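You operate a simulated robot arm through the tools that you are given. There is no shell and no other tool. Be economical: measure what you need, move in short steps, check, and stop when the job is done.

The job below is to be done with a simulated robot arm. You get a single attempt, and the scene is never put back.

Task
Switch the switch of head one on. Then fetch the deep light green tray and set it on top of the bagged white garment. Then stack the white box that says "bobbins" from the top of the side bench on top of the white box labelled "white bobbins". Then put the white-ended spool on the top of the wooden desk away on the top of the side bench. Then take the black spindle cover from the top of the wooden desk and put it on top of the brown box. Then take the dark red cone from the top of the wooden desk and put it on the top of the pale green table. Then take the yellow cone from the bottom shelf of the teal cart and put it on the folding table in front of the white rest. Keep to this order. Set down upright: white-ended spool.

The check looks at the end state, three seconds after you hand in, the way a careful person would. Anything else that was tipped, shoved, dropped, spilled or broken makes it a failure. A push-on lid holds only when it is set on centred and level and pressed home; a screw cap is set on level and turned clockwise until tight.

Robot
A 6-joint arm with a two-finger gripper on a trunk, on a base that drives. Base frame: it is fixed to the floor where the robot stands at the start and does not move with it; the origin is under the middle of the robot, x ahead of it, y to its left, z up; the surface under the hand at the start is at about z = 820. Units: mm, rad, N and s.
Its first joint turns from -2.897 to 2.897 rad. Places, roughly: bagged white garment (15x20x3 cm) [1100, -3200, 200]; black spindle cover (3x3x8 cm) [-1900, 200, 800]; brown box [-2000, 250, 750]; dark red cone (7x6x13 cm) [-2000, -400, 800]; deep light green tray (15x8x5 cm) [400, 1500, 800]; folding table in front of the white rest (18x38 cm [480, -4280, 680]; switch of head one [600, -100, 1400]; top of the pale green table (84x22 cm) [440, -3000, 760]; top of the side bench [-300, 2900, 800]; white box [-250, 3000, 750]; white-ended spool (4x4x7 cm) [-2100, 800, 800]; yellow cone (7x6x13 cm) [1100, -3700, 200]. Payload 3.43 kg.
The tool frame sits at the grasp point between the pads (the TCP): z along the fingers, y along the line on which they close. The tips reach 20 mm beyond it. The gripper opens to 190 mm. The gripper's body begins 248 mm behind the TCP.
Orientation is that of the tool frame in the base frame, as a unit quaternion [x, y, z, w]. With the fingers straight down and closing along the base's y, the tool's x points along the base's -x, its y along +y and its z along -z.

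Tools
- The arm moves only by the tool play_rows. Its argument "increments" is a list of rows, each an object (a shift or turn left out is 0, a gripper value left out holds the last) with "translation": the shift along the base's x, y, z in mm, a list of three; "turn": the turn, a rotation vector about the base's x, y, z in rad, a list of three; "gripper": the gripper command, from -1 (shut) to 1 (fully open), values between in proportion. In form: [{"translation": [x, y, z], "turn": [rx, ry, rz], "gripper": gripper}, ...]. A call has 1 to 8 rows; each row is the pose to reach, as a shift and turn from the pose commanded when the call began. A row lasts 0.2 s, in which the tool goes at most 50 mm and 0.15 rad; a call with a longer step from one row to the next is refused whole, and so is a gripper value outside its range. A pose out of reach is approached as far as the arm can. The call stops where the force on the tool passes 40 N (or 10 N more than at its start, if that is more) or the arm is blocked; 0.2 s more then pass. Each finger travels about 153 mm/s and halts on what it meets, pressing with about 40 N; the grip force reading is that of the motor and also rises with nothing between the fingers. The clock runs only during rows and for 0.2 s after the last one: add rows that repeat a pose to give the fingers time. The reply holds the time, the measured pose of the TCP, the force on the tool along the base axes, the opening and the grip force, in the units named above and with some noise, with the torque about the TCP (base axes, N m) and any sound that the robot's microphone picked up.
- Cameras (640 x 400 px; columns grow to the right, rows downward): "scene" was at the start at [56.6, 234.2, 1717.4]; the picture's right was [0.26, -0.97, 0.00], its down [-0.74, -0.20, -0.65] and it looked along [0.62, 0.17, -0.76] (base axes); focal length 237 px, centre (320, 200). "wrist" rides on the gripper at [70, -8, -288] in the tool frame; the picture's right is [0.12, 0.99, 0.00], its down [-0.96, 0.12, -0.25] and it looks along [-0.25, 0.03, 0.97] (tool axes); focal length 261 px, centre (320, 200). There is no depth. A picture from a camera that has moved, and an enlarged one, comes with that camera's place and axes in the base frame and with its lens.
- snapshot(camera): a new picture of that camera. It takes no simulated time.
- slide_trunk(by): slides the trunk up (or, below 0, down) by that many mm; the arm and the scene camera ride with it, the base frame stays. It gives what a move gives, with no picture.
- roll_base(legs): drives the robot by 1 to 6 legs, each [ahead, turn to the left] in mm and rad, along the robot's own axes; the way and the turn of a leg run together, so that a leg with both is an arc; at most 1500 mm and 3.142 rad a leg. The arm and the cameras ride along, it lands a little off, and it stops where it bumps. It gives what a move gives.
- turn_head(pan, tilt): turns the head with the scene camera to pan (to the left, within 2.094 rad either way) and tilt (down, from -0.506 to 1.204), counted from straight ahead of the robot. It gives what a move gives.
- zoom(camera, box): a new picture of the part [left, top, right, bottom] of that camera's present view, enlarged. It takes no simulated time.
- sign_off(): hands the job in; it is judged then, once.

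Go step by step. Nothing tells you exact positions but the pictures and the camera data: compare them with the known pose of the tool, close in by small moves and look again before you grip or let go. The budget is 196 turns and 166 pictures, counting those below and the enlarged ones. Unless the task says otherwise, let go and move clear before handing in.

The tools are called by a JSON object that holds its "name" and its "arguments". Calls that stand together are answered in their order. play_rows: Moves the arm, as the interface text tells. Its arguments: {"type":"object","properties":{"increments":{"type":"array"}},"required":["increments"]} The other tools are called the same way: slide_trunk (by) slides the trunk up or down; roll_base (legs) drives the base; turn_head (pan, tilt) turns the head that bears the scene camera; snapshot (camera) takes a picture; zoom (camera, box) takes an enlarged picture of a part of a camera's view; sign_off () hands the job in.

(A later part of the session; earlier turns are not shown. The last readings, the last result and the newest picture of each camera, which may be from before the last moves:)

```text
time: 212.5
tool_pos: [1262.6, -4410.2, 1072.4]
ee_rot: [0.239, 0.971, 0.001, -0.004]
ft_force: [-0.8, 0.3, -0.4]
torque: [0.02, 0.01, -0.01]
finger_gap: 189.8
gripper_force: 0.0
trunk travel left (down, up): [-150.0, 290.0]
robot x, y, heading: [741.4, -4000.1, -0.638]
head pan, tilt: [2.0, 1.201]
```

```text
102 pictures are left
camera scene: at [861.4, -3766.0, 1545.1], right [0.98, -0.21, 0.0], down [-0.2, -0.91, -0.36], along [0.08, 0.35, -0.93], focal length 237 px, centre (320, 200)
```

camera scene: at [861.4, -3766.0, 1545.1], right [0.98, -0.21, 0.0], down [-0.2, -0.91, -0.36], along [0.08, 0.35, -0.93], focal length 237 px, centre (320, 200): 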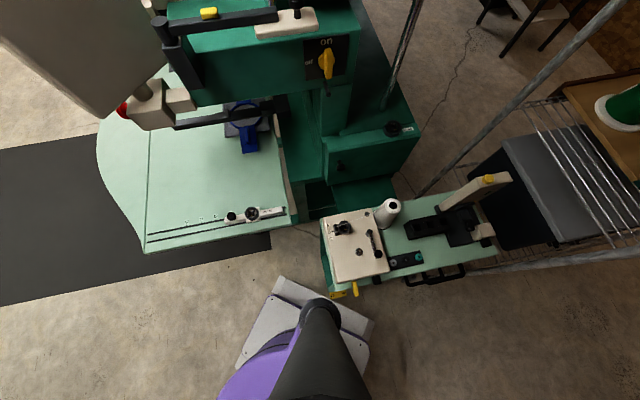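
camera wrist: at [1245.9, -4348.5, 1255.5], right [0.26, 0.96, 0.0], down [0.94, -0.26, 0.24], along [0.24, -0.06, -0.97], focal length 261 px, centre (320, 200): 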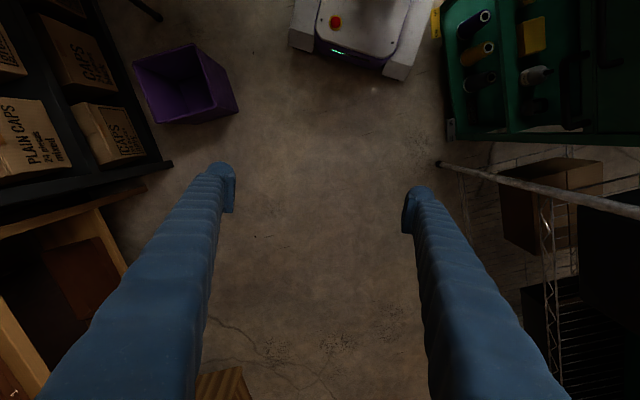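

{"name": "roll_base", "arguments": {"legs": [[0, -0.05]]}}

{"name": "roll_base", "arguments": {"legs": [[-40, 0]]}}

{"name": "roll_base", "arguments": {"legs": [[0, 0.05]]}}

{"name": "roll_base", "arguments": {"legs": [[-40, 0]]}}

```text
time: 213.4
tool_pos: [1246.3, -4427.0, 1073.2]
ee_rot: [0.257, 0.966, 0.002, -0.004]
ft_force: [0.1, -0.4, -0.2]
torque: [-0.07, 0.09, -0.03]
finger_gap: 189.9
gripper_force: 0.0
trunk travel left (down, up): [-150.0, 290.0]
robot x, y, heading: [736.0, -3997.9, -0.667]
head pan, tilt: [2.0, 1.201]
stopped in leg 1: the robot was blocked; the commanded pose is now the measured one
```

```text
time: 214.2
tool_pos: [1238.3, -4424.3, 1073.7]
ee_rot: [0.26, 0.966, 0.001, -0.003]
ft_force: [-0.1, 0.4, -0.3]
torque: [0.05, 0.05, 0.02]
finger_gap: 189.9
gripper_force: 0.1
trunk travel left (down, up): [-150.0, 290.0]
robot x, y, heading: [731.5, -3996.6, -0.668]
head pan, tilt: [2.0, 1.201]
stopped in leg 1: the robot was blocked; the commanded pose is now the measured one
```

```text
time: 215.1
tool_pos: [1253.6, -4406.9, 1074.9]
ee_rot: [0.241, 0.97, 0.0, -0.003]
ft_force: [0.3, 0.1, 0.3]
torque: [0.06, -0.02, -0.02]
finger_gap: 190.1
gripper_force: 0.0
trunk travel left (down, up): [-150.0, 290.0]
robot x, y, heading: [730.2, -3993.2, -0.64]
head pan, tilt: [2.0, 1.201]
stopped in leg 1: the robot was blocked; the commanded pose is now the measured one
```

```text
time: 216.1
tool_pos: [1219.8, -4381.8, 1074.8]
ee_rot: [0.241, 0.971, 0.0, -0.003]
ft_force: [-0.2, 0.4, 0.6]
torque: [-0.05, -0.06, 0.02]
finger_gap: 189.9
gripper_force: 0.1
trunk travel left (down, up): [-150.0, 290.0]
robot x, y, heading: [698.4, -3972.0, -0.64]
head pan, tilt: [2.0, 1.201]
```

It came free. Continuing to back out.

{"name": "roll_base", "arguments": {"legs": [[-150, 0]]}}

{"name": "snapshot", "arguments": {"camera": "scene"}}

```text
time: 217.7
tool_pos: [1099.1, -4291.1, 1076.6]
ee_rot: [0.24, 0.971, 0.001, -0.003]
ft_force: [-0.2, 0.9, 0.5]
torque: [-0.01, -0.01, -0.04]
finger_gap: 189.9
gripper_force: 0.0
trunk travel left (down, up): [-150.0, 290.0]
robot x, y, heading: [578.0, -3876.8, -0.637]
head pan, tilt: [2.0, 1.201]
```

```text
101 pictures are left
camera scene: at [698.0, -3646.1, 1545.1], right [0.98, -0.21, 0.0], down [-0.19, -0.91, -0.36], along [0.07, 0.35, -0.93], focal length 237 px, centre (320, 200)
```

scene: 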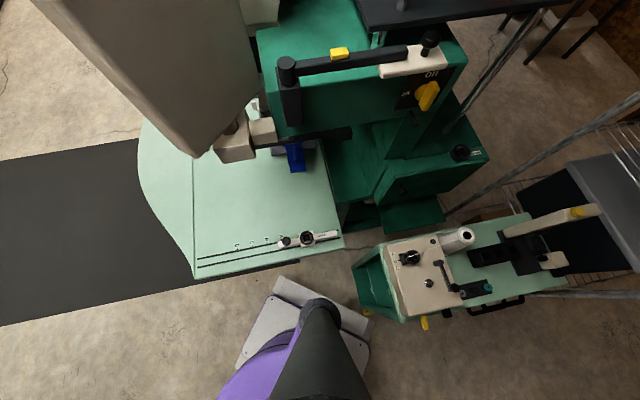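

{"name": "roll_base", "arguments": {"legs": [[-170, 0], [0, 0.58]]}}

{"name": "roll_base", "arguments": {"legs": [[-900, 0], [0, 0.8], [0, 0.8]]}}

```text
time: 221.9
tool_pos: [1100.8, -3833.0, 1076.6]
ee_rot: [-0.048, 0.999, -0.001, -0.004]
ft_force: [0.0, 0.4, 0.2]
torque: [0.04, 0.02, -0.03]
finger_gap: 189.9
gripper_force: 0.2
trunk travel left (down, up): [-150.0, 290.0]
robot x, y, heading: [437.0, -3813.2, -0.065]
head pan, tilt: [2.0, 1.201]
```

```text
time: 233.9
tool_pos: [-363.2, -3089.2, 1079.2]
ee_rot: [-0.697, 0.717, 0.0, -0.002]
ft_force: [2.9, 0.8, -0.4]
torque: [0.04, 0.72, -0.01]
finger_gap: 190.1
gripper_force: 0.1
trunk travel left (down, up): [-150.0, 290.0]
robot x, y, heading: [-378.5, -3765.8, 1.428]
head pan, tilt: [2.0, 1.201]
stopped in leg 3: the robot was blocked; the commanded pose is now the measured one
```

{"name": "slide_trunk", "arguments": {"by": -130}}

{"name": "roll_base", "arguments": {"legs": [[0, 0.14], [1500, 0], [1500, 0], [1500, 0], [1370, 0]]}}

{"name": "turn_head", "arguments": {"pan": -0.9, "tilt": 0.6}}

{"name": "snapshot", "arguments": {"camera": "scene"}}

```text
time: 235.5
tool_pos: [-367.1, -3090.1, 949.5]
ee_rot: [-0.697, 0.717, -0.002, -0.001]
ft_force: [0.7, 0.0, -1.5]
torque: [0.02, -0.02, -0.01]
finger_gap: 189.9
gripper_force: 0.0
trunk travel left (down, up): [-20.0, 420.0]
robot x, y, heading: [-382.0, -3767.3, 1.425]
head pan, tilt: [2.0, 1.201]
```

```text
time: 275.4
tool_pos: [-219.5, 2844.7, 948.1]
ee_rot: [0.728, -0.685, 0.0, 0.001]
ft_force: [0.2, -0.4, -1.0]
torque: [0.0, -0.01, -0.02]
finger_gap: 190.1
gripper_force: 0.0
trunk travel left (down, up): [-20.0, 420.0]
robot x, y, heading: [-175.2, 2171.0, 1.515]
head pan, tilt: [2.0, 1.201]
```

```text
time: 278.0
tool_pos: [-219.3, 2845.7, 949.1]
ee_rot: [0.727, -0.686, 0.001, 0.001]
ft_force: [0.7, -0.1, -0.1]
torque: [0.01, 0.0, 0.0]
finger_gap: 190.0
gripper_force: 0.0
trunk travel left (down, up): [-20.0, 420.0]
robot x, y, heading: [-171.5, 2169.7, 1.512]
head pan, tilt: [-0.901, 0.6]
```

```text
100 pictures are left
camera scene: at [-310.0, 2214.2, 1459.6], right [0.57, -0.82, 0.0], down [-0.46, -0.33, -0.82], along [0.68, 0.47, -0.57], focal length 237 px, centre (320, 200)
```

scene: 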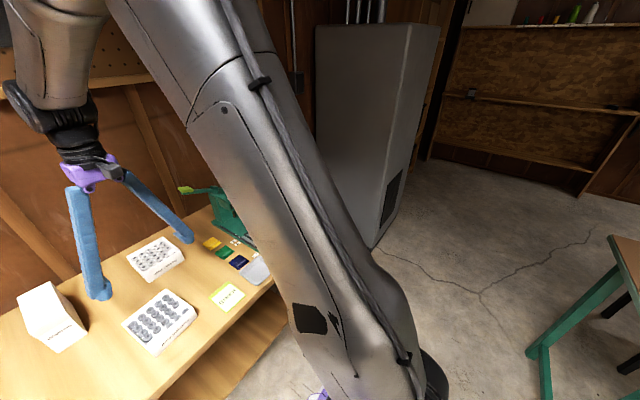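

{"name": "roll_base", "arguments": {"legs": [[-300, 0], [0, -0.65], [0, -0.6]]}}

{"name": "play_rows", "arguments": {"increments": [{"translation": [0, 0, 45]}, {"translation": [0, 0, 80]}, {"translation": [0, 0, 80]}]}}

{"name": "roll_base", "arguments": {"legs": [[750, 0], [0, -0.7], [0, -0.7], [0, -0.65]]}}

```text
time: 286.1
tool_pos: [440.7, 2117.1, 950.3]
ee_rot: [-0.182, 0.983, -0.002, -0.002]
ft_force: [-0.4, 0.8, -0.8]
torque: [-0.25, -0.09, 0.0]
finger_gap: 190.0
gripper_force: 0.1
trunk travel left (down, up): [-20.0, 420.0]
robot x, y, heading: [-205.3, 1946.3, 0.275]
head pan, tilt: [-0.901, 0.6]
stopped in leg 3: the robot was blocked; the commanded pose is now the measured one
```

```text
time: 286.9
tool_pos: [438.1, 2115.4, 1030.7]
ee_rot: [-0.181, 0.984, -0.002, -0.003]
ft_force: [-0.9, 0.6, 0.2]
torque: [-0.09, -0.02, 0.0]
finger_gap: 190.0
gripper_force: 0.1
trunk travel left (down, up): [-20.0, 420.0]
robot x, y, heading: [-205.0, 1946.2, 0.274]
head pan, tilt: [-0.901, 0.6]
```

```text
time: 298.0
tool_pos: [797.6, 1532.3, 1031.3]
ee_rot: [0.497, 0.868, -0.001, -0.003]
ft_force: [0.8, 0.6, 0.6]
torque: [-0.17, 0.31, -0.01]
finger_gap: 190.1
gripper_force: 0.1
trunk travel left (down, up): [-20.0, 420.0]
robot x, y, heading: [600.8, 2180.7, -1.162]
head pan, tilt: [-0.901, 0.6]
stopped in leg 3: the robot was blocked; the commanded pose is now the measured one
```

{"name": "roll_base", "arguments": {"legs": [[0, -0.6], [-150, 0]]}}

{"name": "turn_head", "arguments": {"pan": 0.1, "tilt": 0.7}}

{"name": "snapshot", "arguments": {"camera": "scene"}}

{"name": "snapshot", "arguments": {"camera": "wrist"}}

```text
time: 302.0
tool_pos: [425.5, 1686.1, 1031.5]
ee_rot: [0.73, 0.684, 0.002, -0.001]
ft_force: [-0.7, 0.1, 0.2]
torque: [-0.15, -0.25, -0.02]
finger_gap: 189.9
gripper_force: 0.1
trunk travel left (down, up): [-20.0, 420.0]
robot x, y, heading: [659.2, 2326.6, -1.76]
head pan, tilt: [-0.901, 0.6]
```

```text
time: 303.3
tool_pos: [427.9, 1684.7, 1030.9]
ee_rot: [0.73, 0.684, 0.001, -0.002]
ft_force: [0.1, 0.2, -0.2]
torque: [-0.05, 0.0, 0.03]
finger_gap: 190.0
gripper_force: 0.0
trunk travel left (down, up): [-20.0, 420.0]
robot x, y, heading: [658.8, 2321.5, -1.763]
head pan, tilt: [0.099, 0.7]
```

```text
99 pictures are left
camera scene: at [861.4, 2219.9, 1451.0], right [-1.0, 0.09, 0.0], down [0.06, 0.64, -0.76], along [-0.07, -0.76, -0.64], focal length 237 px, centre (320, 200)
```

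scene: 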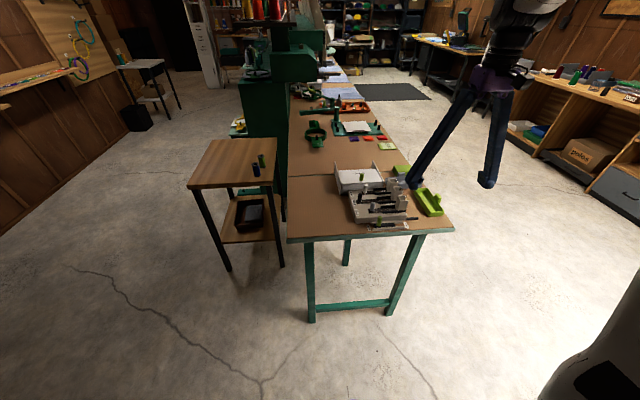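

```text
98 pictures are left
camera wrist: at [424.0, 1752.2, 1318.9], right [1.0, 0.05, 0.0], down [0.05, -0.97, 0.24], along [0.01, -0.24, -0.97], focal length 261 px, centre (320, 200)
```

wrist: 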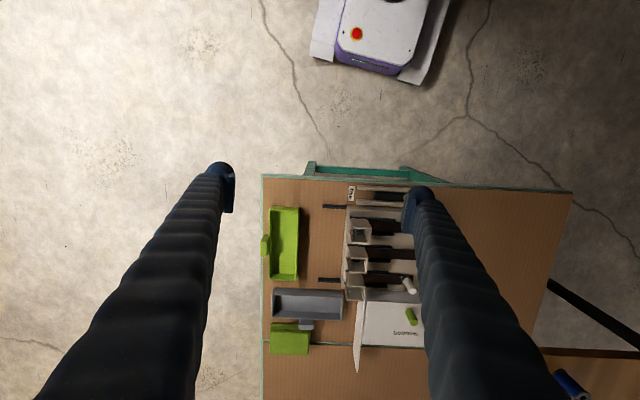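

The way to the back area is wide open from here. The tray is at about (366,1551), long side along y, with a small lug at mid-front. I'll pitch the hand 45° to grip its near end from the +y side.

{"name": "play_rows", "arguments": {"increments": [{"translation": [-15, 0, -10], "turn": [-0.1, 0, 0.016], "gripper": -0.053}, {"translation": [-30, 0, -20], "turn": [-0.2, 0, 0.033]}, {"translation": [-45, 0, -25], "turn": [-0.3, 0, 0.05]}, {"translation": [-60, 0, -30], "turn": [-0.4, 0, 0.066]}]}}

```text
time: 304.3
tool_pos: [369.0, 1683.6, 1002.9]
ee_rot: [0.692, 0.694, -0.136, 0.144]
ft_force: [-0.1, -0.2, -0.4]
torque: [0.03, 0.03, -0.02]
finger_gap: 89.9
gripper_force: 0.1
trunk travel left (down, up): [-20.0, 420.0]
robot x, y, heading: [658.9, 2325.3, -1.76]
head pan, tilt: [0.099, 0.7]
```

{"name": "play_rows", "arguments": {"increments": [{"translation": [-1, 0, -15], "turn": [-0.1, 0, 0]}, {"translation": [-2, 0, -30], "turn": [-0.2, 0, 0]}, {"translation": [-3, 0, -45], "turn": [-0.3, 0, 0]}, {"translation": [-3, 0, -60], "turn": [-0.385, 0, 0]}]}}

{"name": "snapshot", "arguments": {"camera": "wrist"}}

```text
time: 305.3
tool_pos: [364.4, 1683.1, 940.6]
ee_rot: [0.652, 0.656, -0.265, 0.273]
ft_force: [0.5, -0.1, 0.0]
torque: [0.09, -0.04, 0.02]
finger_gap: 89.8
gripper_force: 0.0
trunk travel left (down, up): [-20.0, 420.0]
robot x, y, heading: [661.4, 2321.3, -1.759]
head pan, tilt: [0.099, 0.7]
```

```text
97 pictures are left
camera wrist: at [352.9, 1934.5, 1095.7], right [0.99, 0.09, -0.07], down [0.11, -0.51, 0.85], along [0.04, -0.85, -0.52], focal length 261 px, centre (320, 200)
```

wrist: 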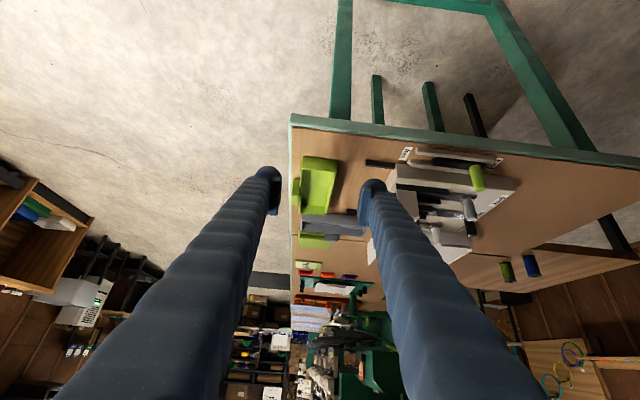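

The 45° pose works. Advancing along the tool axis so the fingers straddle the tray's near end.

{"name": "play_rows", "arguments": {"increments": [{"translation": [0, -25, -26]}, {"translation": [0, -50, -52]}, {"translation": [-1, -70, -72]}, {"translation": [-1, -79, -81]}, {"translation": [-1, -79, -81]}]}}

{"name": "zoom", "arguments": {"camera": "wrist", "box": [240, 120, 420, 260]}}

{"name": "zoom", "arguments": {"camera": "scene", "box": [320, 140, 500, 260]}}

```text
time: 306.5
tool_pos: [362.3, 1604.0, 861.5]
ee_rot: [0.653, 0.655, -0.265, 0.272]
ft_force: [0.0, -0.3, -0.2]
torque: [-0.02, -0.02, 0.01]
finger_gap: 89.5
gripper_force: 0.0
trunk travel left (down, up): [-20.0, 420.0]
robot x, y, heading: [659.1, 2323.1, -1.76]
head pan, tilt: [0.099, 0.7]
```

```text
2.86 times, centred on (330, 190) of wrist
camera zoom: at [351.0, 1855.5, 1017.1], right [0.99, 0.09, -0.08], down [0.11, -0.51, 0.85], along [0.04, -0.86, -0.52], focal length 745 px, centre (291, 229)
```

zoom: 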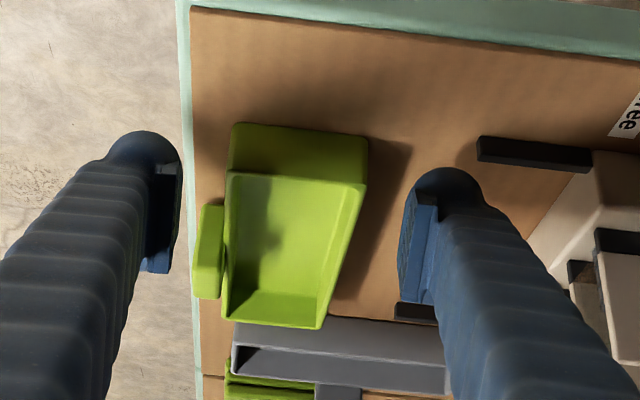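

```text
3.33 times, centred on (410, 200) of scene
camera zoom: at [861.5, 2219.7, 1451.0], right [-1.0, 0.09, 0.0], down [0.06, 0.64, -0.76], along [-0.07, -0.76, -0.64], focal length 791 px, centre (20, 200)
```

zoom: 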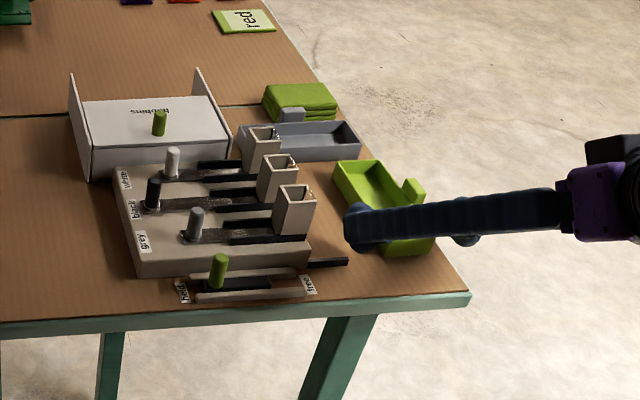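

Fingers straddle the end clear of the lug. Closing the grip.

{"name": "play_rows", "arguments": {"increments": [{"gripper": -0.3}, {"gripper": -0.6}, {"gripper": -1}, {"gripper": -1}, {"gripper": -1}]}}

{"name": "play_rows", "arguments": {"increments": [{"translation": [0, 0, 15]}, {"translation": [0, 0, 40]}, {"translation": [0, 10, 80]}, {"translation": [0, 40, 120]}, {"translation": [0, 70, 150]}]}}

{"name": "zoom", "arguments": {"camera": "wrist", "box": [220, 80, 440, 260]}}

{"name": "zoom", "arguments": {"camera": "scene", "box": [320, 80, 520, 240]}}

```text
time: 307.7
tool_pos: [362.5, 1604.2, 861.7]
ee_rot: [0.653, 0.655, -0.265, 0.273]
ft_force: [0.1, -0.3, 0.2]
torque: [0.03, -0.02, 0.01]
finger_gap: 55.0
gripper_force: 40.1
trunk travel left (down, up): [-20.0, 420.0]
robot x, y, heading: [654.9, 2323.5, -1.76]
head pan, tilt: [0.099, 0.7]
```

```text
time: 308.9
tool_pos: [363.1, 1676.5, 1010.6]
ee_rot: [0.652, 0.656, -0.265, 0.273]
ft_force: [0.3, -0.5, 0.4]
torque: [0.03, 0.01, 0.01]
finger_gap: 0.0
gripper_force: 34.2
trunk travel left (down, up): [-20.0, 420.0]
robot x, y, heading: [658.2, 2327.8, -1.76]
head pan, tilt: [0.099, 0.7]
```

```text
2.22 times, centred on (330, 170) of wrist
camera zoom: at [351.8, 1927.1, 1165.5], right [0.99, 0.09, -0.08], down [0.11, -0.51, 0.85], along [0.04, -0.86, -0.51], focal length 579 px, centre (298, 267)
```

zoom: 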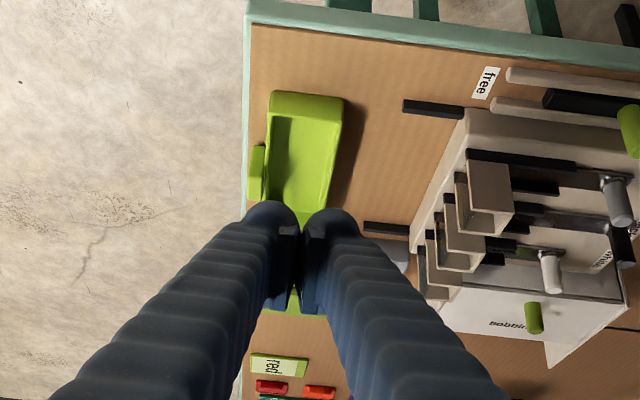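

```text
2.50 times, centred on (420, 160) of scene
camera zoom: at [861.9, 2220.5, 1451.1], right [-1.0, 0.09, 0.0], down [0.06, 0.64, -0.76], along [-0.07, -0.76, -0.64], focal length 593 px, centre (70, 300)
```

zoom: 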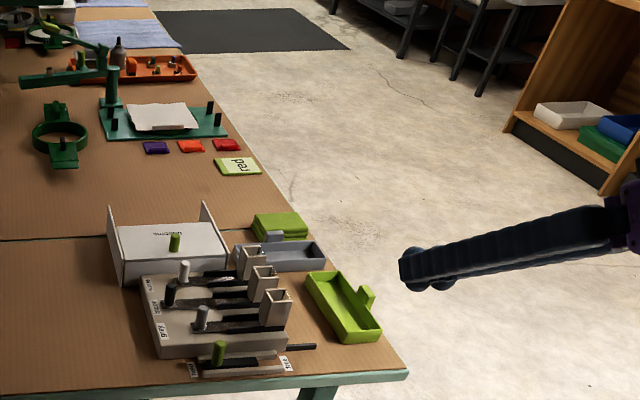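

The tray slipped out (gripped only at its end). I'll grip it at mid-length instead, across the lug (about 80 mm wide), so it is balanced.

{"name": "play_rows", "arguments": {"increments": [{"translation": [-3, -20, -20], "gripper": 0.158}, {"translation": [-7, -45, -50], "gripper": 0.158}, {"translation": [-7, -51, -64], "gripper": 0.158}, {"translation": [-7, -51, -64], "gripper": 0.158}, {"translation": [-7, -80, -93]}, {"translation": [-7, -110, -123]}, {"translation": [-7, -140, -153]}, {"translation": [-7, -140, -153]}]}}

{"name": "zoom", "arguments": {"camera": "wrist", "box": [220, 80, 440, 280]}}

{"name": "zoom", "arguments": {"camera": "scene", "box": [340, 130, 500, 250]}}

```text
time: 310.7
tool_pos: [356.3, 1530.5, 855.4]
ee_rot: [0.653, 0.655, -0.264, 0.273]
ft_force: [0.2, -0.5, -0.6]
torque: [-0.02, -0.02, 0.0]
finger_gap: 109.9
gripper_force: 0.1
trunk travel left (down, up): [-20.0, 420.0]
robot x, y, heading: [655.4, 2319.3, -1.759]
head pan, tilt: [0.099, 0.7]
```

```text
2.00 times, centred on (330, 180) of wrist
camera zoom: at [345.9, 1783.0, 1010.1], right [0.99, 0.09, -0.08], down [0.11, -0.51, 0.85], along [0.04, -0.86, -0.52], focal length 521 px, centre (300, 240)
```

zoom: 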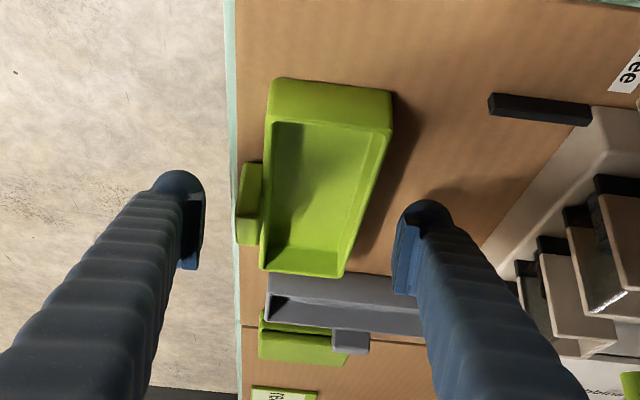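

```text
3.33 times, centred on (420, 190) of scene
camera zoom: at [861.3, 2219.1, 1451.0], right [-1.0, 0.09, 0.0], down [0.06, 0.64, -0.76], along [-0.07, -0.76, -0.65], focal length 791 px, centre (-13, 233)
```

zoom: 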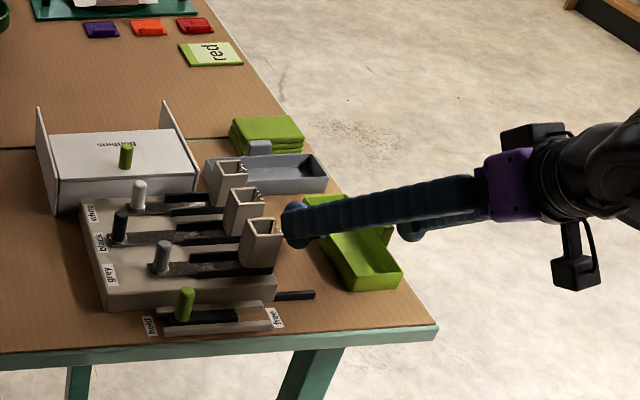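

{"name": "play_rows", "arguments": {"increments": [{"gripper": -0.05}, {"gripper": -0.2}, {"gripper": -1}, {"gripper": -1}, {"gripper": -1}]}}

{"name": "play_rows", "arguments": {"increments": [{"translation": [0, 0, 8]}, {"translation": [0, 0, 20]}, {"translation": [0, 0, 35]}, {"translation": [0, 0, 35]}]}}

{"name": "zoom", "arguments": {"camera": "scene", "box": [340, 130, 500, 250]}}

```text
time: 311.9
tool_pos: [358.1, 1532.3, 855.9]
ee_rot: [0.653, 0.655, -0.265, 0.273]
ft_force: [-0.4, 0.8, 0.6]
torque: [0.0, -0.04, 0.09]
finger_gap: 69.4
gripper_force: 40.0
trunk travel left (down, up): [-20.0, 420.0]
robot x, y, heading: [653.3, 2328.0, -1.758]
head pan, tilt: [0.099, 0.7]
```

```text
time: 312.9
tool_pos: [358.8, 1536.1, 894.0]
ee_rot: [0.653, 0.654, -0.266, 0.272]
ft_force: [0.8, 0.5, -1.3]
torque: [0.04, 0.03, -0.06]
finger_gap: 69.6
gripper_force: 40.2
trunk travel left (down, up): [-20.0, 420.0]
robot x, y, heading: [656.4, 2322.9, -1.754]
head pan, tilt: [0.099, 0.7]
```

```text
3.33 times, centred on (420, 190) of scene
camera zoom: at [861.7, 2219.9, 1451.0], right [-1.0, 0.09, 0.0], down [0.06, 0.64, -0.76], along [-0.07, -0.76, -0.64], focal length 791 px, centre (-13, 233)
```

zoom: 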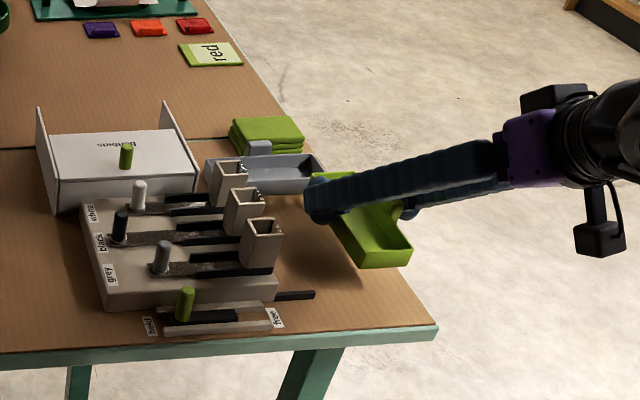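

The tray is held firmly at mid-length. Raising it and backing the base away.

{"name": "play_rows", "arguments": {"increments": [{"translation": [0, 0, 40]}, {"translation": [0, 10, 80]}, {"translation": [10, 40, 110]}, {"translation": [20, 70, 130]}, {"translation": [30, 100, 150]}, {"translation": [30, 100, 150]}]}}

{"name": "roll_base", "arguments": {"legs": [[0, 0.6], [0, 0.6]]}}

{"name": "turn_head", "arguments": {"pan": -0.3, "tilt": 0.5}}

{"name": "snapshot", "arguments": {"camera": "scene"}}

```text
time: 314.3
tool_pos: [387.9, 1633.3, 1040.1]
ee_rot: [0.653, 0.655, -0.264, 0.273]
ft_force: [0.0, 0.1, -1.2]
torque: [0.0, -0.01, -0.04]
finger_gap: 69.8
gripper_force: 39.8
trunk travel left (down, up): [-20.0, 420.0]
robot x, y, heading: [662.9, 2327.4, -1.759]
head pan, tilt: [0.099, 0.7]
```

```text
time: 319.6
tool_pos: [1210.0, 1825.3, 1039.9]
ee_rot: [0.165, 0.91, -0.063, 0.375]
ft_force: [-0.1, -0.1, -0.1]
torque: [-0.01, 0.0, 0.0]
finger_gap: 69.5
gripper_force: 40.5
trunk travel left (down, up): [-20.0, 420.0]
robot x, y, heading: [634.2, 2277.9, -0.554]
head pan, tilt: [0.099, 0.7]
```

```text
time: 320.4
tool_pos: [1209.1, 1825.1, 1041.0]
ee_rot: [0.167, 0.91, -0.064, 0.375]
ft_force: [-0.2, 0.7, -1.0]
torque: [0.03, -0.01, -0.02]
finger_gap: 69.3
gripper_force: 40.2
trunk travel left (down, up): [-20.0, 420.0]
robot x, y, heading: [629.0, 2277.4, -0.554]
head pan, tilt: [-0.3, 0.499]
```

```text
89 pictures are left
camera scene: at [784.5, 2395.1, 1468.7], right [-0.76, -0.66, 0.0], down [-0.31, 0.36, -0.88], along [0.57, -0.66, -0.48], focal length 237 px, centre (320, 200)
```

scene: 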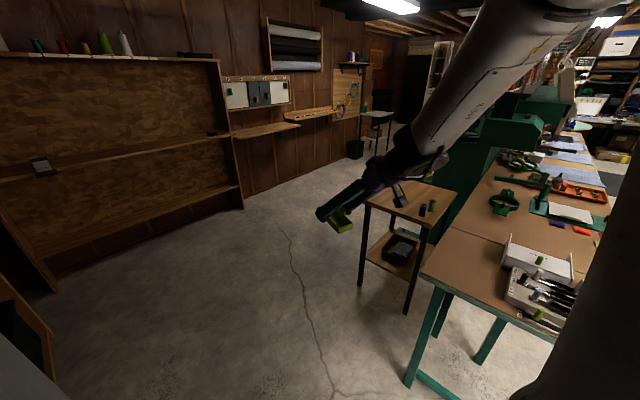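

{"name": "roll_base", "arguments": {"legs": [[1500, 0], [0, -1.0], [1500, 0], [1300, 0]]}}

{"name": "turn_head", "arguments": {"pan": -0.2, "tilt": 0.5}}

{"name": "snapshot", "arguments": {"camera": "scene"}}

```text
time: 353.2
tool_pos: [1960.3, -2064.5, 1040.3]
ee_rot: [0.576, 0.724, -0.233, 0.3]
ft_force: [1.0, -0.3, -0.6]
torque: [-0.02, 0.01, 0.0]
finger_gap: 69.5
gripper_force: 40.6
trunk travel left (down, up): [-20.0, 420.0]
robot x, y, heading: [2017.1, -1330.1, -1.542]
head pan, tilt: [-0.3, 0.499]
```

```text
time: 353.9
tool_pos: [1958.9, -2064.2, 1040.7]
ee_rot: [0.576, 0.723, -0.233, 0.3]
ft_force: [-0.9, -0.3, -0.5]
torque: [-0.01, 0.0, 0.0]
finger_gap: 69.5
gripper_force: 39.9
trunk travel left (down, up): [-20.0, 420.0]
robot x, y, heading: [2016.5, -1329.0, -1.544]
head pan, tilt: [-0.201, 0.499]
```

```text
88 pictures are left
camera scene: at [2211.4, -1395.0, 1468.7], right [-0.99, 0.17, 0.0], down [0.08, 0.47, -0.88], along [-0.15, -0.86, -0.48], focal length 237 px, centre (320, 200)
```

scene: 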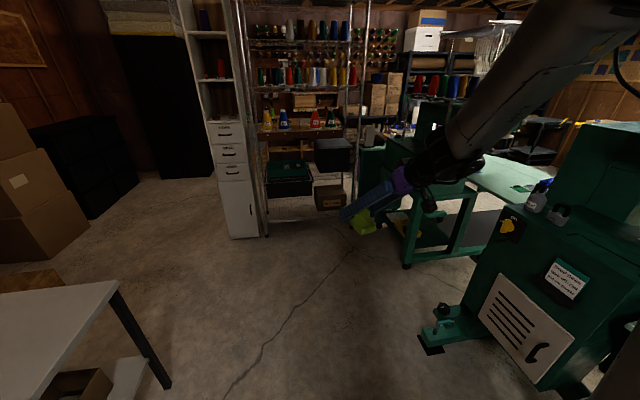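

{"name": "zoom", "arguments": {"camera": "scene", "box": [330, 130, 530, 290]}}

```text
2.50 times, centred on (430, 210) of scene
camera zoom: at [2211.4, -1395.0, 1468.7], right [-0.99, 0.17, 0.0], down [0.08, 0.47, -0.88], along [-0.15, -0.86, -0.48], focal length 593 px, centre (45, 175)
```

zoom: 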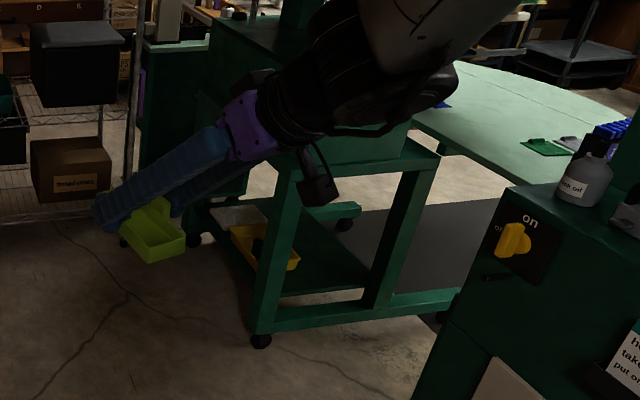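

The view from behind shows the stand's shelf open at the back: yellow tray near (1166,-2917) and the white garment near (1129,-3180). I'll lower the hand into a low stretched pose here in free space, then insert by driving.

{"name": "play_rows", "arguments": {"increments": [{"translation": [6, -15, -45], "turn": [0, 0, -0.03]}, {"translation": [12, -30, -90], "turn": [0, 0, -0.06]}, {"translation": [18, -45, -135], "turn": [0, 0, -0.1]}, {"translation": [24, -60, -180], "turn": [0, 0, -0.14]}, {"translation": [30, -75, -225], "turn": [0, 0, -0.18]}, {"translation": [36, -90, -270], "turn": [0, 0, -0.21]}]}}

{"name": "slide_trunk", "arguments": {"by": -20}}

{"name": "play_rows", "arguments": {"increments": [{"translation": [6, -20, -45]}, {"translation": [12, -40, -90]}, {"translation": [18, -60, -135]}, {"translation": [24, -80, -180]}, {"translation": [30, -100, -225]}]}}

```text
time: 355.3
tool_pos: [1971.0, -2155.6, 771.0]
ee_rot: [0.643, 0.665, -0.251, 0.284]
ft_force: [0.1, 0.6, -0.3]
torque: [0.04, -0.05, 0.04]
finger_gap: 69.7
gripper_force: 39.7
out of reach, approached as far as the arm can: row 5, 6
trunk travel left (down, up): [-20.0, 420.0]
robot x, y, heading: [2015.8, -1331.7, -1.548]
head pan, tilt: [-0.201, 0.499]
```

```text
time: 355.9
tool_pos: [1971.9, -2155.0, 751.7]
ee_rot: [0.643, 0.666, -0.249, 0.284]
ft_force: [0.3, -0.4, -0.1]
torque: [-0.01, 0.01, 0.0]
finger_gap: 69.3
gripper_force: 39.5
trunk travel left (down, up): [0.0, 440.0]
robot x, y, heading: [2015.6, -1332.0, -1.537]
head pan, tilt: [-0.201, 0.499]
```

```text
time: 357.1
tool_pos: [1985.1, -2261.2, 531.1]
ee_rot: [0.64, 0.67, -0.235, 0.294]
ft_force: [0.5, 0.3, -0.1]
torque: [0.03, -0.06, -0.01]
finger_gap: 69.5
gripper_force: 40.0
out of reach, approached as far as the arm can: row 1, 2, 3, 4, 5
trunk travel left (down, up): [0.0, 440.0]
robot x, y, heading: [2016.1, -1329.8, -1.543]
head pan, tilt: [-0.201, 0.499]
```

{"name": "play_rows", "arguments": {"increments": [{"translation": [0, -25, -30]}, {"translation": [0, -45, -60]}, {"translation": [0, -60, -90]}, {"translation": [0, -75, -120]}]}}

{"name": "snapshot", "arguments": {"camera": "wrist"}}

{"name": "snapshot", "arguments": {"camera": "scene"}}

```text
time: 358.1
tool_pos: [1972.5, -2334.2, 412.8]
ee_rot: [0.637, 0.672, -0.244, 0.288]
ft_force: [-0.2, -0.2, -0.3]
torque: [0.04, -0.05, 0.03]
finger_gap: 69.2
gripper_force: 39.3
out of reach, approached as far as the arm can: row 1, 2, 3, 4
trunk travel left (down, up): [0.0, 440.0]
robot x, y, heading: [2017.6, -1329.1, -1.549]
head pan, tilt: [-0.201, 0.499]
```

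```text
86 pictures are left
camera wrist: at [1940.4, -2085.2, 568.8], right [0.99, 0.15, -0.04], down [0.12, -0.51, 0.85], along [0.11, -0.85, -0.52], focal length 261 px, centre (320, 200)
```

wrist: 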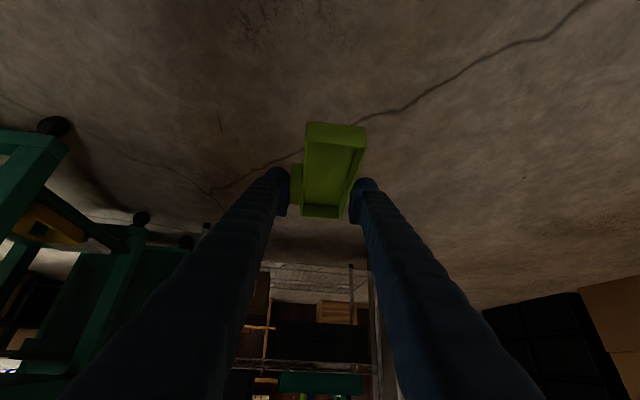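

```text
85 pictures are left
camera scene: at [2211.4, -1395.7, 1448.7], right [-0.99, 0.17, 0.0], down [0.08, 0.47, -0.88], along [-0.15, -0.86, -0.48], focal length 237 px, centre (320, 200)
```

scene: 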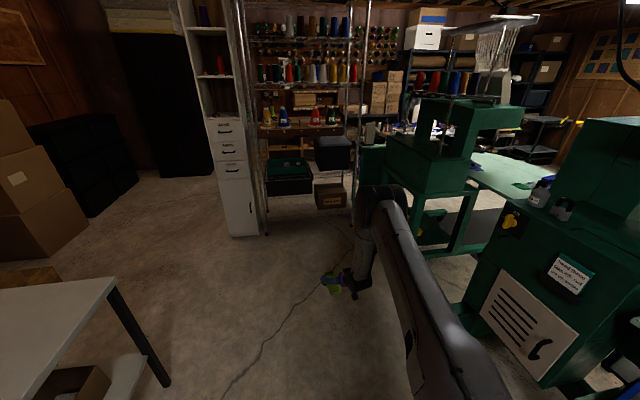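

{"name": "play_rows", "arguments": {"increments": [{"translation": [0, 0, -30]}, {"translation": [0, 0, -60]}, {"translation": [0, 0, -90]}, {"translation": [0, 0, -120]}]}}

```text
time: 359.1
tool_pos: [1963.8, -2335.3, 290.7]
ee_rot: [0.641, 0.668, -0.244, 0.289]
ft_force: [-0.8, 0.7, -0.5]
torque: [0.08, -0.06, 0.0]
finger_gap: 69.3
gripper_force: 40.0
out of reach, approached as far as the arm can: row 1, 2, 3, 4
trunk travel left (down, up): [0.0, 440.0]
robot x, y, heading: [2016.6, -1332.9, -1.544]
head pan, tilt: [-0.201, 0.499]
```

The low pose works at about 1 m radius. I'll raise it slightly, then drive to line up a 45° approach from behind the stand.

{"name": "play_rows", "arguments": {"increments": [{"translation": [0, 0, 30]}, {"translation": [0, 0, 60]}, {"translation": [0, 0, 70]}]}}

{"name": "roll_base", "arguments": {"legs": [[0, 0.3], [800, 0], [0, -0.55], [0, -0.55]]}}

{"name": "turn_head", "arguments": {"pan": 0.3, "tilt": 0.6}}

{"name": "snapshot", "arguments": {"camera": "scene"}}

{"name": "snapshot", "arguments": {"camera": "wrist"}}

```text
time: 359.9
tool_pos: [1958.3, -2336.9, 362.5]
ee_rot: [0.643, 0.667, -0.245, 0.286]
ft_force: [0.6, -0.4, 0.2]
torque: [-0.03, 0.02, 0.0]
finger_gap: 69.3
gripper_force: 39.6
out of reach, approached as far as the arm can: row 1, 2, 3
trunk travel left (down, up): [0.0, 440.0]
robot x, y, heading: [2017.8, -1331.6, -1.543]
head pan, tilt: [-0.201, 0.499]
```

```text
time: 370.8
tool_pos: [1701.0, -2888.8, 361.7]
ee_rot: [0.803, 0.46, -0.316, 0.207]
ft_force: [-0.5, 0.5, -0.5]
torque: [-0.1, -0.09, 0.14]
finger_gap: 69.5
gripper_force: 40.1
trunk travel left (down, up): [0.0, 440.0]
robot x, y, heading: [2355.7, -2106.4, -2.148]
head pan, tilt: [-0.201, 0.499]
stopped in leg 4: the robot was blocked; the commanded pose is now the measured one
```

```text
time: 371.7
tool_pos: [1701.5, -2889.5, 361.6]
ee_rot: [0.803, 0.461, -0.316, 0.207]
ft_force: [0.2, -0.6, -2.3]
torque: [-0.03, -0.01, 0.02]
finger_gap: 69.6
gripper_force: 40.1
trunk travel left (down, up): [0.0, 440.0]
robot x, y, heading: [2352.6, -2102.9, -2.15]
head pan, tilt: [0.3, 0.6]
```

```text
84 pictures are left
camera scene: at [2514.7, -2290.9, 1439.6], right [-0.96, 0.28, 0.0], down [0.16, 0.54, -0.82], along [-0.23, -0.79, -0.57], focal length 237 px, centre (320, 200)
```

scene: 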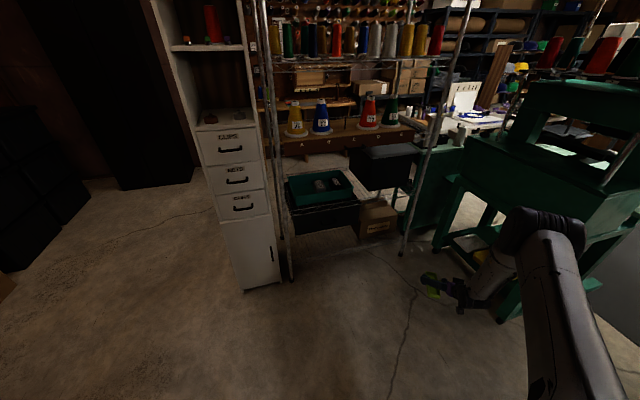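

```text
83 pictures are left
camera wrist: at [1812.7, -2665.0, 518.3], right [0.91, -0.41, -0.04], down [-0.18, -0.49, 0.85], along [-0.37, -0.77, -0.52], focal length 261 px, centre (320, 200)
```

wrist: 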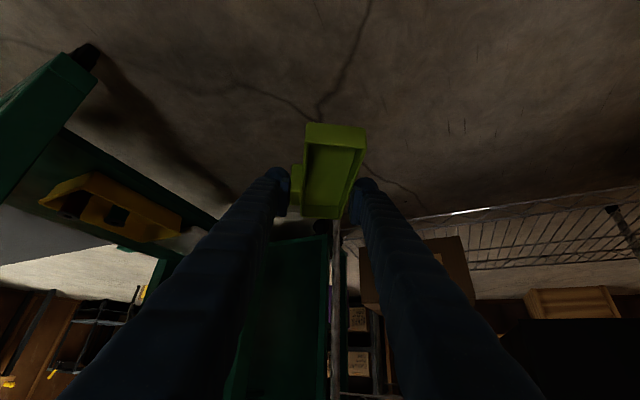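

{"name": "roll_base", "arguments": {"legs": [[0, -0.21], [300, 0]]}}

{"name": "snapshot", "arguments": {"camera": "wrist"}}

{"name": "turn_head", "arguments": {"pan": 0.1, "tilt": 0.6}}

{"name": "zoom", "arguments": {"camera": "scene", "box": [320, 150, 560, 350]}}

```text
time: 375.4
tool_pos: [1342.9, -2957.6, 362.3]
ee_rot: [0.846, 0.377, -0.335, 0.174]
ft_force: [-0.1, 0.3, -0.5]
torque: [-0.01, 0.0, 0.01]
finger_gap: 69.6
gripper_force: 39.6
trunk travel left (down, up): [0.0, 440.0]
robot x, y, heading: [2141.1, -2321.1, -2.349]
head pan, tilt: [0.3, 0.6]
```

```text
82 pictures are left
camera wrist: at [1496.5, -2760.0, 518.3], right [0.81, -0.59, -0.04], down [-0.28, -0.44, 0.85], along [-0.52, -0.68, -0.52], focal length 261 px, centre (320, 200)
```

wrist: 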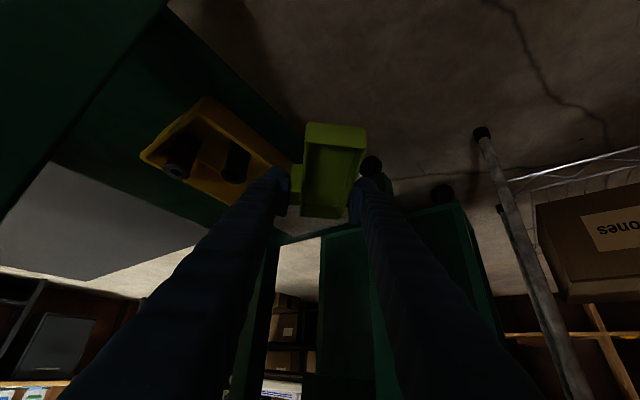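

```text
time: 376.1
tool_pos: [1343.0, -2958.0, 362.5]
ee_rot: [0.846, 0.377, -0.334, 0.174]
ft_force: [-0.6, -0.1, -1.0]
torque: [0.01, -0.01, -0.03]
finger_gap: 69.5
gripper_force: 40.1
trunk travel left (down, up): [0.0, 440.0]
robot x, y, heading: [2139.1, -2319.9, -2.349]
head pan, tilt: [0.099, 0.6]
```

```text
2.00 times, centred on (440, 250) of scene
camera zoom: at [2246.0, -2525.7, 1439.6], right [-0.78, 0.63, 0.0], down [0.36, 0.44, -0.82], along [-0.52, -0.64, -0.57], focal length 474 px, centre (80, 100)
```

zoom: 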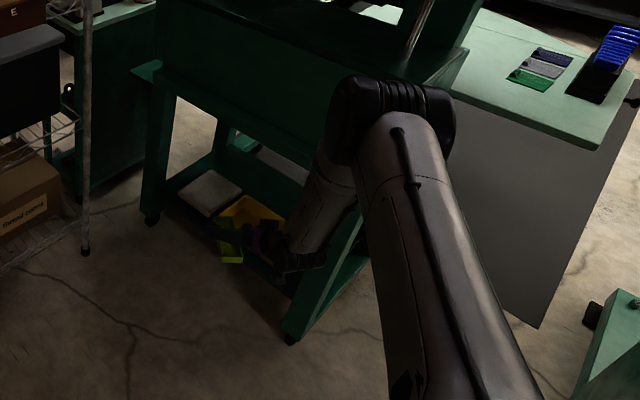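

Aligned: the garment's centre is about (1142,-3160) and it lies on the driving line. Driving in the last 285 mm with the tray held above it.

{"name": "roll_base", "arguments": {"legs": [[284, 0]]}}

{"name": "snapshot", "arguments": {"camera": "wrist"}}

{"name": "zoom", "arguments": {"camera": "scene", "box": [300, 100, 500, 300]}}

```text
time: 378.5
tool_pos: [1160.8, -3138.2, 355.6]
ee_rot: [0.85, 0.375, -0.328, 0.172]
ft_force: [1.0, 0.3, 0.0]
torque: [-0.01, 0.04, 0.0]
finger_gap: 69.4
gripper_force: 40.1
trunk travel left (down, up): [0.0, 440.0]
robot x, y, heading: [1950.4, -2512.2, -2.357]
head pan, tilt: [0.099, 0.6]
stopped in leg 1: the robot was blocked; the commanded pose is now the measured one
```

```text
80 pictures are left
camera wrist: at [1313.7, -2942.6, 514.7], right [0.81, -0.59, -0.04], down [-0.29, -0.45, 0.85], along [-0.52, -0.67, -0.53], focal length 261 px, centre (320, 200)
```

wrist: 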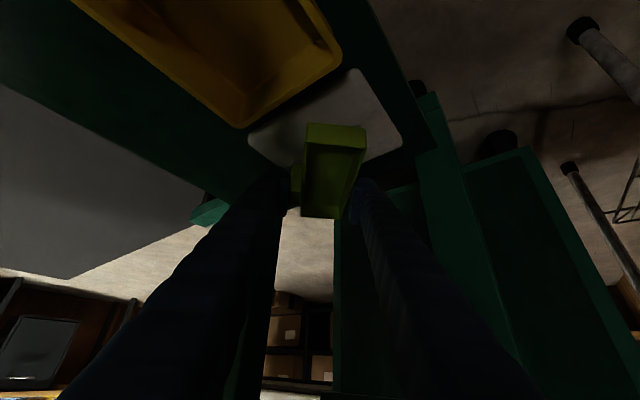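

```text
2.00 times, centred on (400, 200) of scene
camera zoom: at [2056.6, -2715.9, 1439.6], right [-0.77, 0.63, 0.0], down [0.36, 0.44, -0.82], along [-0.52, -0.64, -0.57], focal length 474 px, centre (160, 200)
```

zoom: 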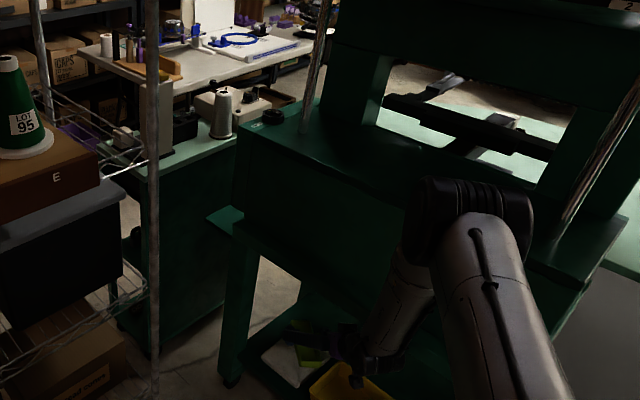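

Blocked about 25 mm early (elbow close to the machine), but the tray is already over the garment. I'll nudge with the arm and lower.

{"name": "play_rows", "arguments": {"increments": [{"translation": [-4, -8, -12]}, {"translation": [-8, -16, -25]}, {"translation": [-10, -25, -40]}, {"translation": [-10, -25, -55]}, {"translation": [-10, -25, -65]}]}}

{"name": "snapshot", "arguments": {"camera": "wrist"}}

```text
time: 379.7
tool_pos: [1148.8, -3162.9, 291.4]
ee_rot: [0.85, 0.374, -0.329, 0.171]
ft_force: [0.3, -0.6, -1.4]
torque: [0.05, 0.0, -0.03]
finger_gap: 69.5
gripper_force: 40.3
trunk travel left (down, up): [0.0, 440.0]
robot x, y, heading: [1951.7, -2514.1, -2.353]
head pan, tilt: [0.099, 0.6]
```

```text
78 pictures are left
camera wrist: at [1302.2, -2966.5, 450.6], right [0.8, -0.59, -0.04], down [-0.29, -0.45, 0.85], along [-0.52, -0.67, -0.53], focal length 261 px, centre (320, 200)
```

wrist: 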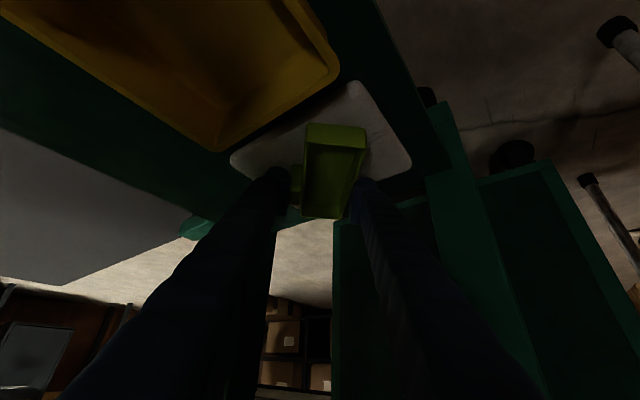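

{"name": "play_rows", "arguments": {"increments": [{"translation": [0, 0, -6]}, {"translation": [0, 0, -12]}, {"translation": [0, 0, -17]}, {"translation": [0, 0, -21]}]}}

{"name": "snapshot", "arguments": {"camera": "wrist"}}

```text
time: 380.7
tool_pos: [1144.5, -3167.5, 279.0]
ee_rot: [0.847, 0.375, -0.335, 0.175]
ft_force: [-2.9, -2.3, 11.1]
torque: [0.55, -0.47, 0.04]
finger_gap: 69.7
gripper_force: 40.3
trunk travel left (down, up): [0.0, 440.0]
robot x, y, heading: [1946.6, -2512.9, -2.359]
head pan, tilt: [0.099, 0.6]
stopped in row 4: the force on the tool passed its limit at 41 N (the readings are from after the stop); the commanded pose is now the measured one
```

```text
77 pictures are left
camera wrist: at [1298.6, -2969.4, 435.7], right [0.8, -0.59, -0.04], down [-0.28, -0.44, 0.85], along [-0.52, -0.68, -0.52], focal length 261 px, centre (320, 200)
```

wrist: 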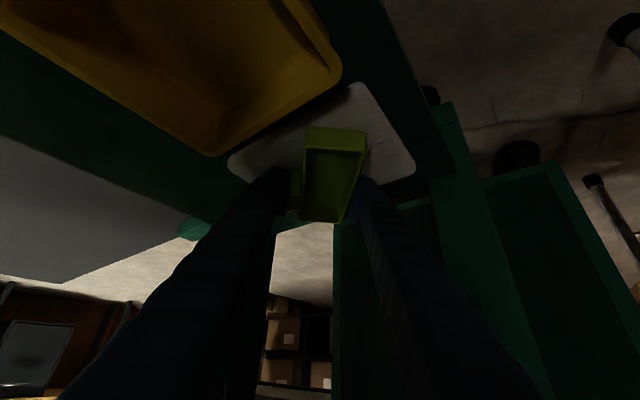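

The tray rests on the garment. Opening and withdrawing along the tool axis.

{"name": "play_rows", "arguments": {"increments": [{"translation": [0, 0, 2], "gripper": 0.0}, {"translation": [0, 0, 2], "gripper": 0.15}, {"translation": [0, 0, 2], "gripper": 0.15}, {"translation": [9, 11, 16]}, {"translation": [22, 28, 38]}, {"translation": [36, 44, 60]}, {"translation": [50, 60, 85]}]}}

{"name": "snapshot", "arguments": {"camera": "wrist"}}

```text
time: 382.3
tool_pos: [1193.7, -3105.6, 359.4]
ee_rot: [0.849, 0.374, -0.329, 0.176]
ft_force: [0.1, 0.1, 0.5]
torque: [-0.01, 0.07, 0.0]
finger_gap: 109.2
gripper_force: 0.0
trunk travel left (down, up): [0.0, 440.0]
robot x, y, heading: [1950.6, -2512.2, -2.359]
head pan, tilt: [0.099, 0.6]
```

```text
76 pictures are left
camera wrist: at [1346.0, -2909.2, 518.4], right [0.81, -0.59, -0.03], down [-0.29, -0.44, 0.85], along [-0.52, -0.68, -0.53], focal length 261 px, centre (320, 200)
```

wrist: 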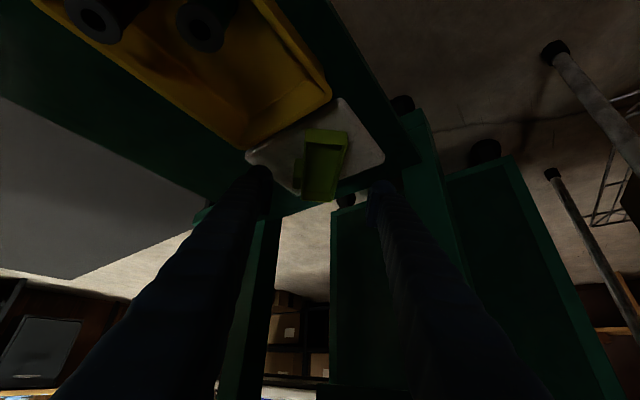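

Tray delivered. Backing out and returning the arm to a travel pose.

{"name": "roll_base", "arguments": {"legs": [[-650, 0]]}}

{"name": "play_rows", "arguments": {"increments": [{"translation": [10, 10, 45]}, {"translation": [20, 20, 90]}, {"translation": [30, 30, 135]}, {"translation": [40, 40, 180]}, {"translation": [50, 50, 225]}, {"translation": [60, 60, 270]}, {"translation": [75, 75, 310]}, {"translation": [90, 90, 350]}]}}

{"name": "play_rows", "arguments": {"increments": [{"translation": [15, 15, 35], "turn": [0.08, -0.059, 0.008]}, {"translation": [30, 30, 70], "turn": [0.16, -0.118, 0.015]}, {"translation": [45, 45, 105], "turn": [0.25, -0.184, 0.024]}, {"translation": [60, 60, 140], "turn": [0.34, -0.25, 0.033]}, {"translation": [75, 75, 175], "turn": [0.43, -0.316, 0.041]}, {"translation": [90, 90, 200], "turn": [0.52, -0.382, 0.05]}, {"translation": [105, 105, 220], "turn": [0.617, -0.453, 0.059]}, {"translation": [120, 120, 240], "turn": [0.617, -0.453, 0.059]}]}}

```text
time: 387.0
tool_pos: [1651.9, -2657.7, 360.9]
ee_rot: [0.847, 0.378, -0.329, 0.178]
ft_force: [-0.6, -0.3, 0.9]
torque: [0.01, 0.03, 0.01]
finger_gap: 109.0
gripper_force: 0.1
trunk travel left (down, up): [0.0, 440.0]
robot x, y, heading: [2403.9, -2055.5, -2.353]
head pan, tilt: [0.099, 0.6]
```

```text
time: 388.8
tool_pos: [1743.6, -2568.2, 712.9]
ee_rot: [0.847, 0.378, -0.329, 0.178]
ft_force: [-0.2, 0.3, -0.2]
torque: [-0.04, -0.01, -0.01]
finger_gap: 109.1
gripper_force: 0.0
trunk travel left (down, up): [0.0, 440.0]
robot x, y, heading: [2405.7, -2054.8, -2.346]
head pan, tilt: [0.099, 0.6]
```

```text
time: 390.6
tool_pos: [1861.0, -2447.5, 953.8]
ee_rot: [0.901, 0.434, 0.001, 0.003]
ft_force: [-0.7, 0.4, -0.5]
torque: [-0.02, -0.17, 0.0]
finger_gap: 109.2
gripper_force: 0.0
trunk travel left (down, up): [0.0, 440.0]
robot x, y, heading: [2403.7, -2056.9, -2.353]
head pan, tilt: [0.099, 0.6]
```

{"name": "roll_base", "arguments": {"legs": [[0, -1.1], [0, -1.1], [1500, 0], [1500, 0], [700, 0]]}}

```text
time: 397.2
tool_pos: [1982.4, -1534.9, 955.2]
ee_rot: [0.953, -0.304, -0.003, 0.002]
ft_force: [-0.4, -0.2, 0.7]
torque: [0.2, 0.0, 0.0]
finger_gap: 108.8
gripper_force: 0.1
trunk travel left (down, up): [0.0, 440.0]
robot x, y, heading: [2343.2, -2127.4, 2.38]
head pan, tilt: [0.099, 0.6]
stopped in leg 2: the robot was blocked; the commanded pose is now the measured one
```

{"name": "roll_base", "arguments": {"legs": [[0, -0.75], [1500, 0], [1500, 0], [700, 0]]}}

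{"name": "roll_base", "arguments": {"legs": [[0, 1.1]]}}

```text
time: 424.7
tool_pos: [2448.7, 2214.3, 954.0]
ee_rot: [0.76, -0.65, -0.002, 0.001]
ft_force: [0.3, 0.3, -0.3]
torque: [0.01, 0.01, 0.0]
finger_gap: 109.3
gripper_force: 0.1
trunk travel left (down, up): [0.0, 440.0]
robot x, y, heading: [2275.2, 1538.8, 1.582]
head pan, tilt: [0.099, 0.6]
```

```text
time: 429.1
tool_pos: [1778.4, 2025.1, 955.3]
ee_rot: [0.984, -0.18, -0.002, 0.003]
ft_force: [0.1, 0.3, 0.5]
torque: [-0.02, 0.0, -0.01]
finger_gap: 109.2
gripper_force: 0.0
trunk travel left (down, up): [0.0, 440.0]
robot x, y, heading: [2307.0, 1600.0, 2.625]
head pan, tilt: [0.099, 0.6]
```

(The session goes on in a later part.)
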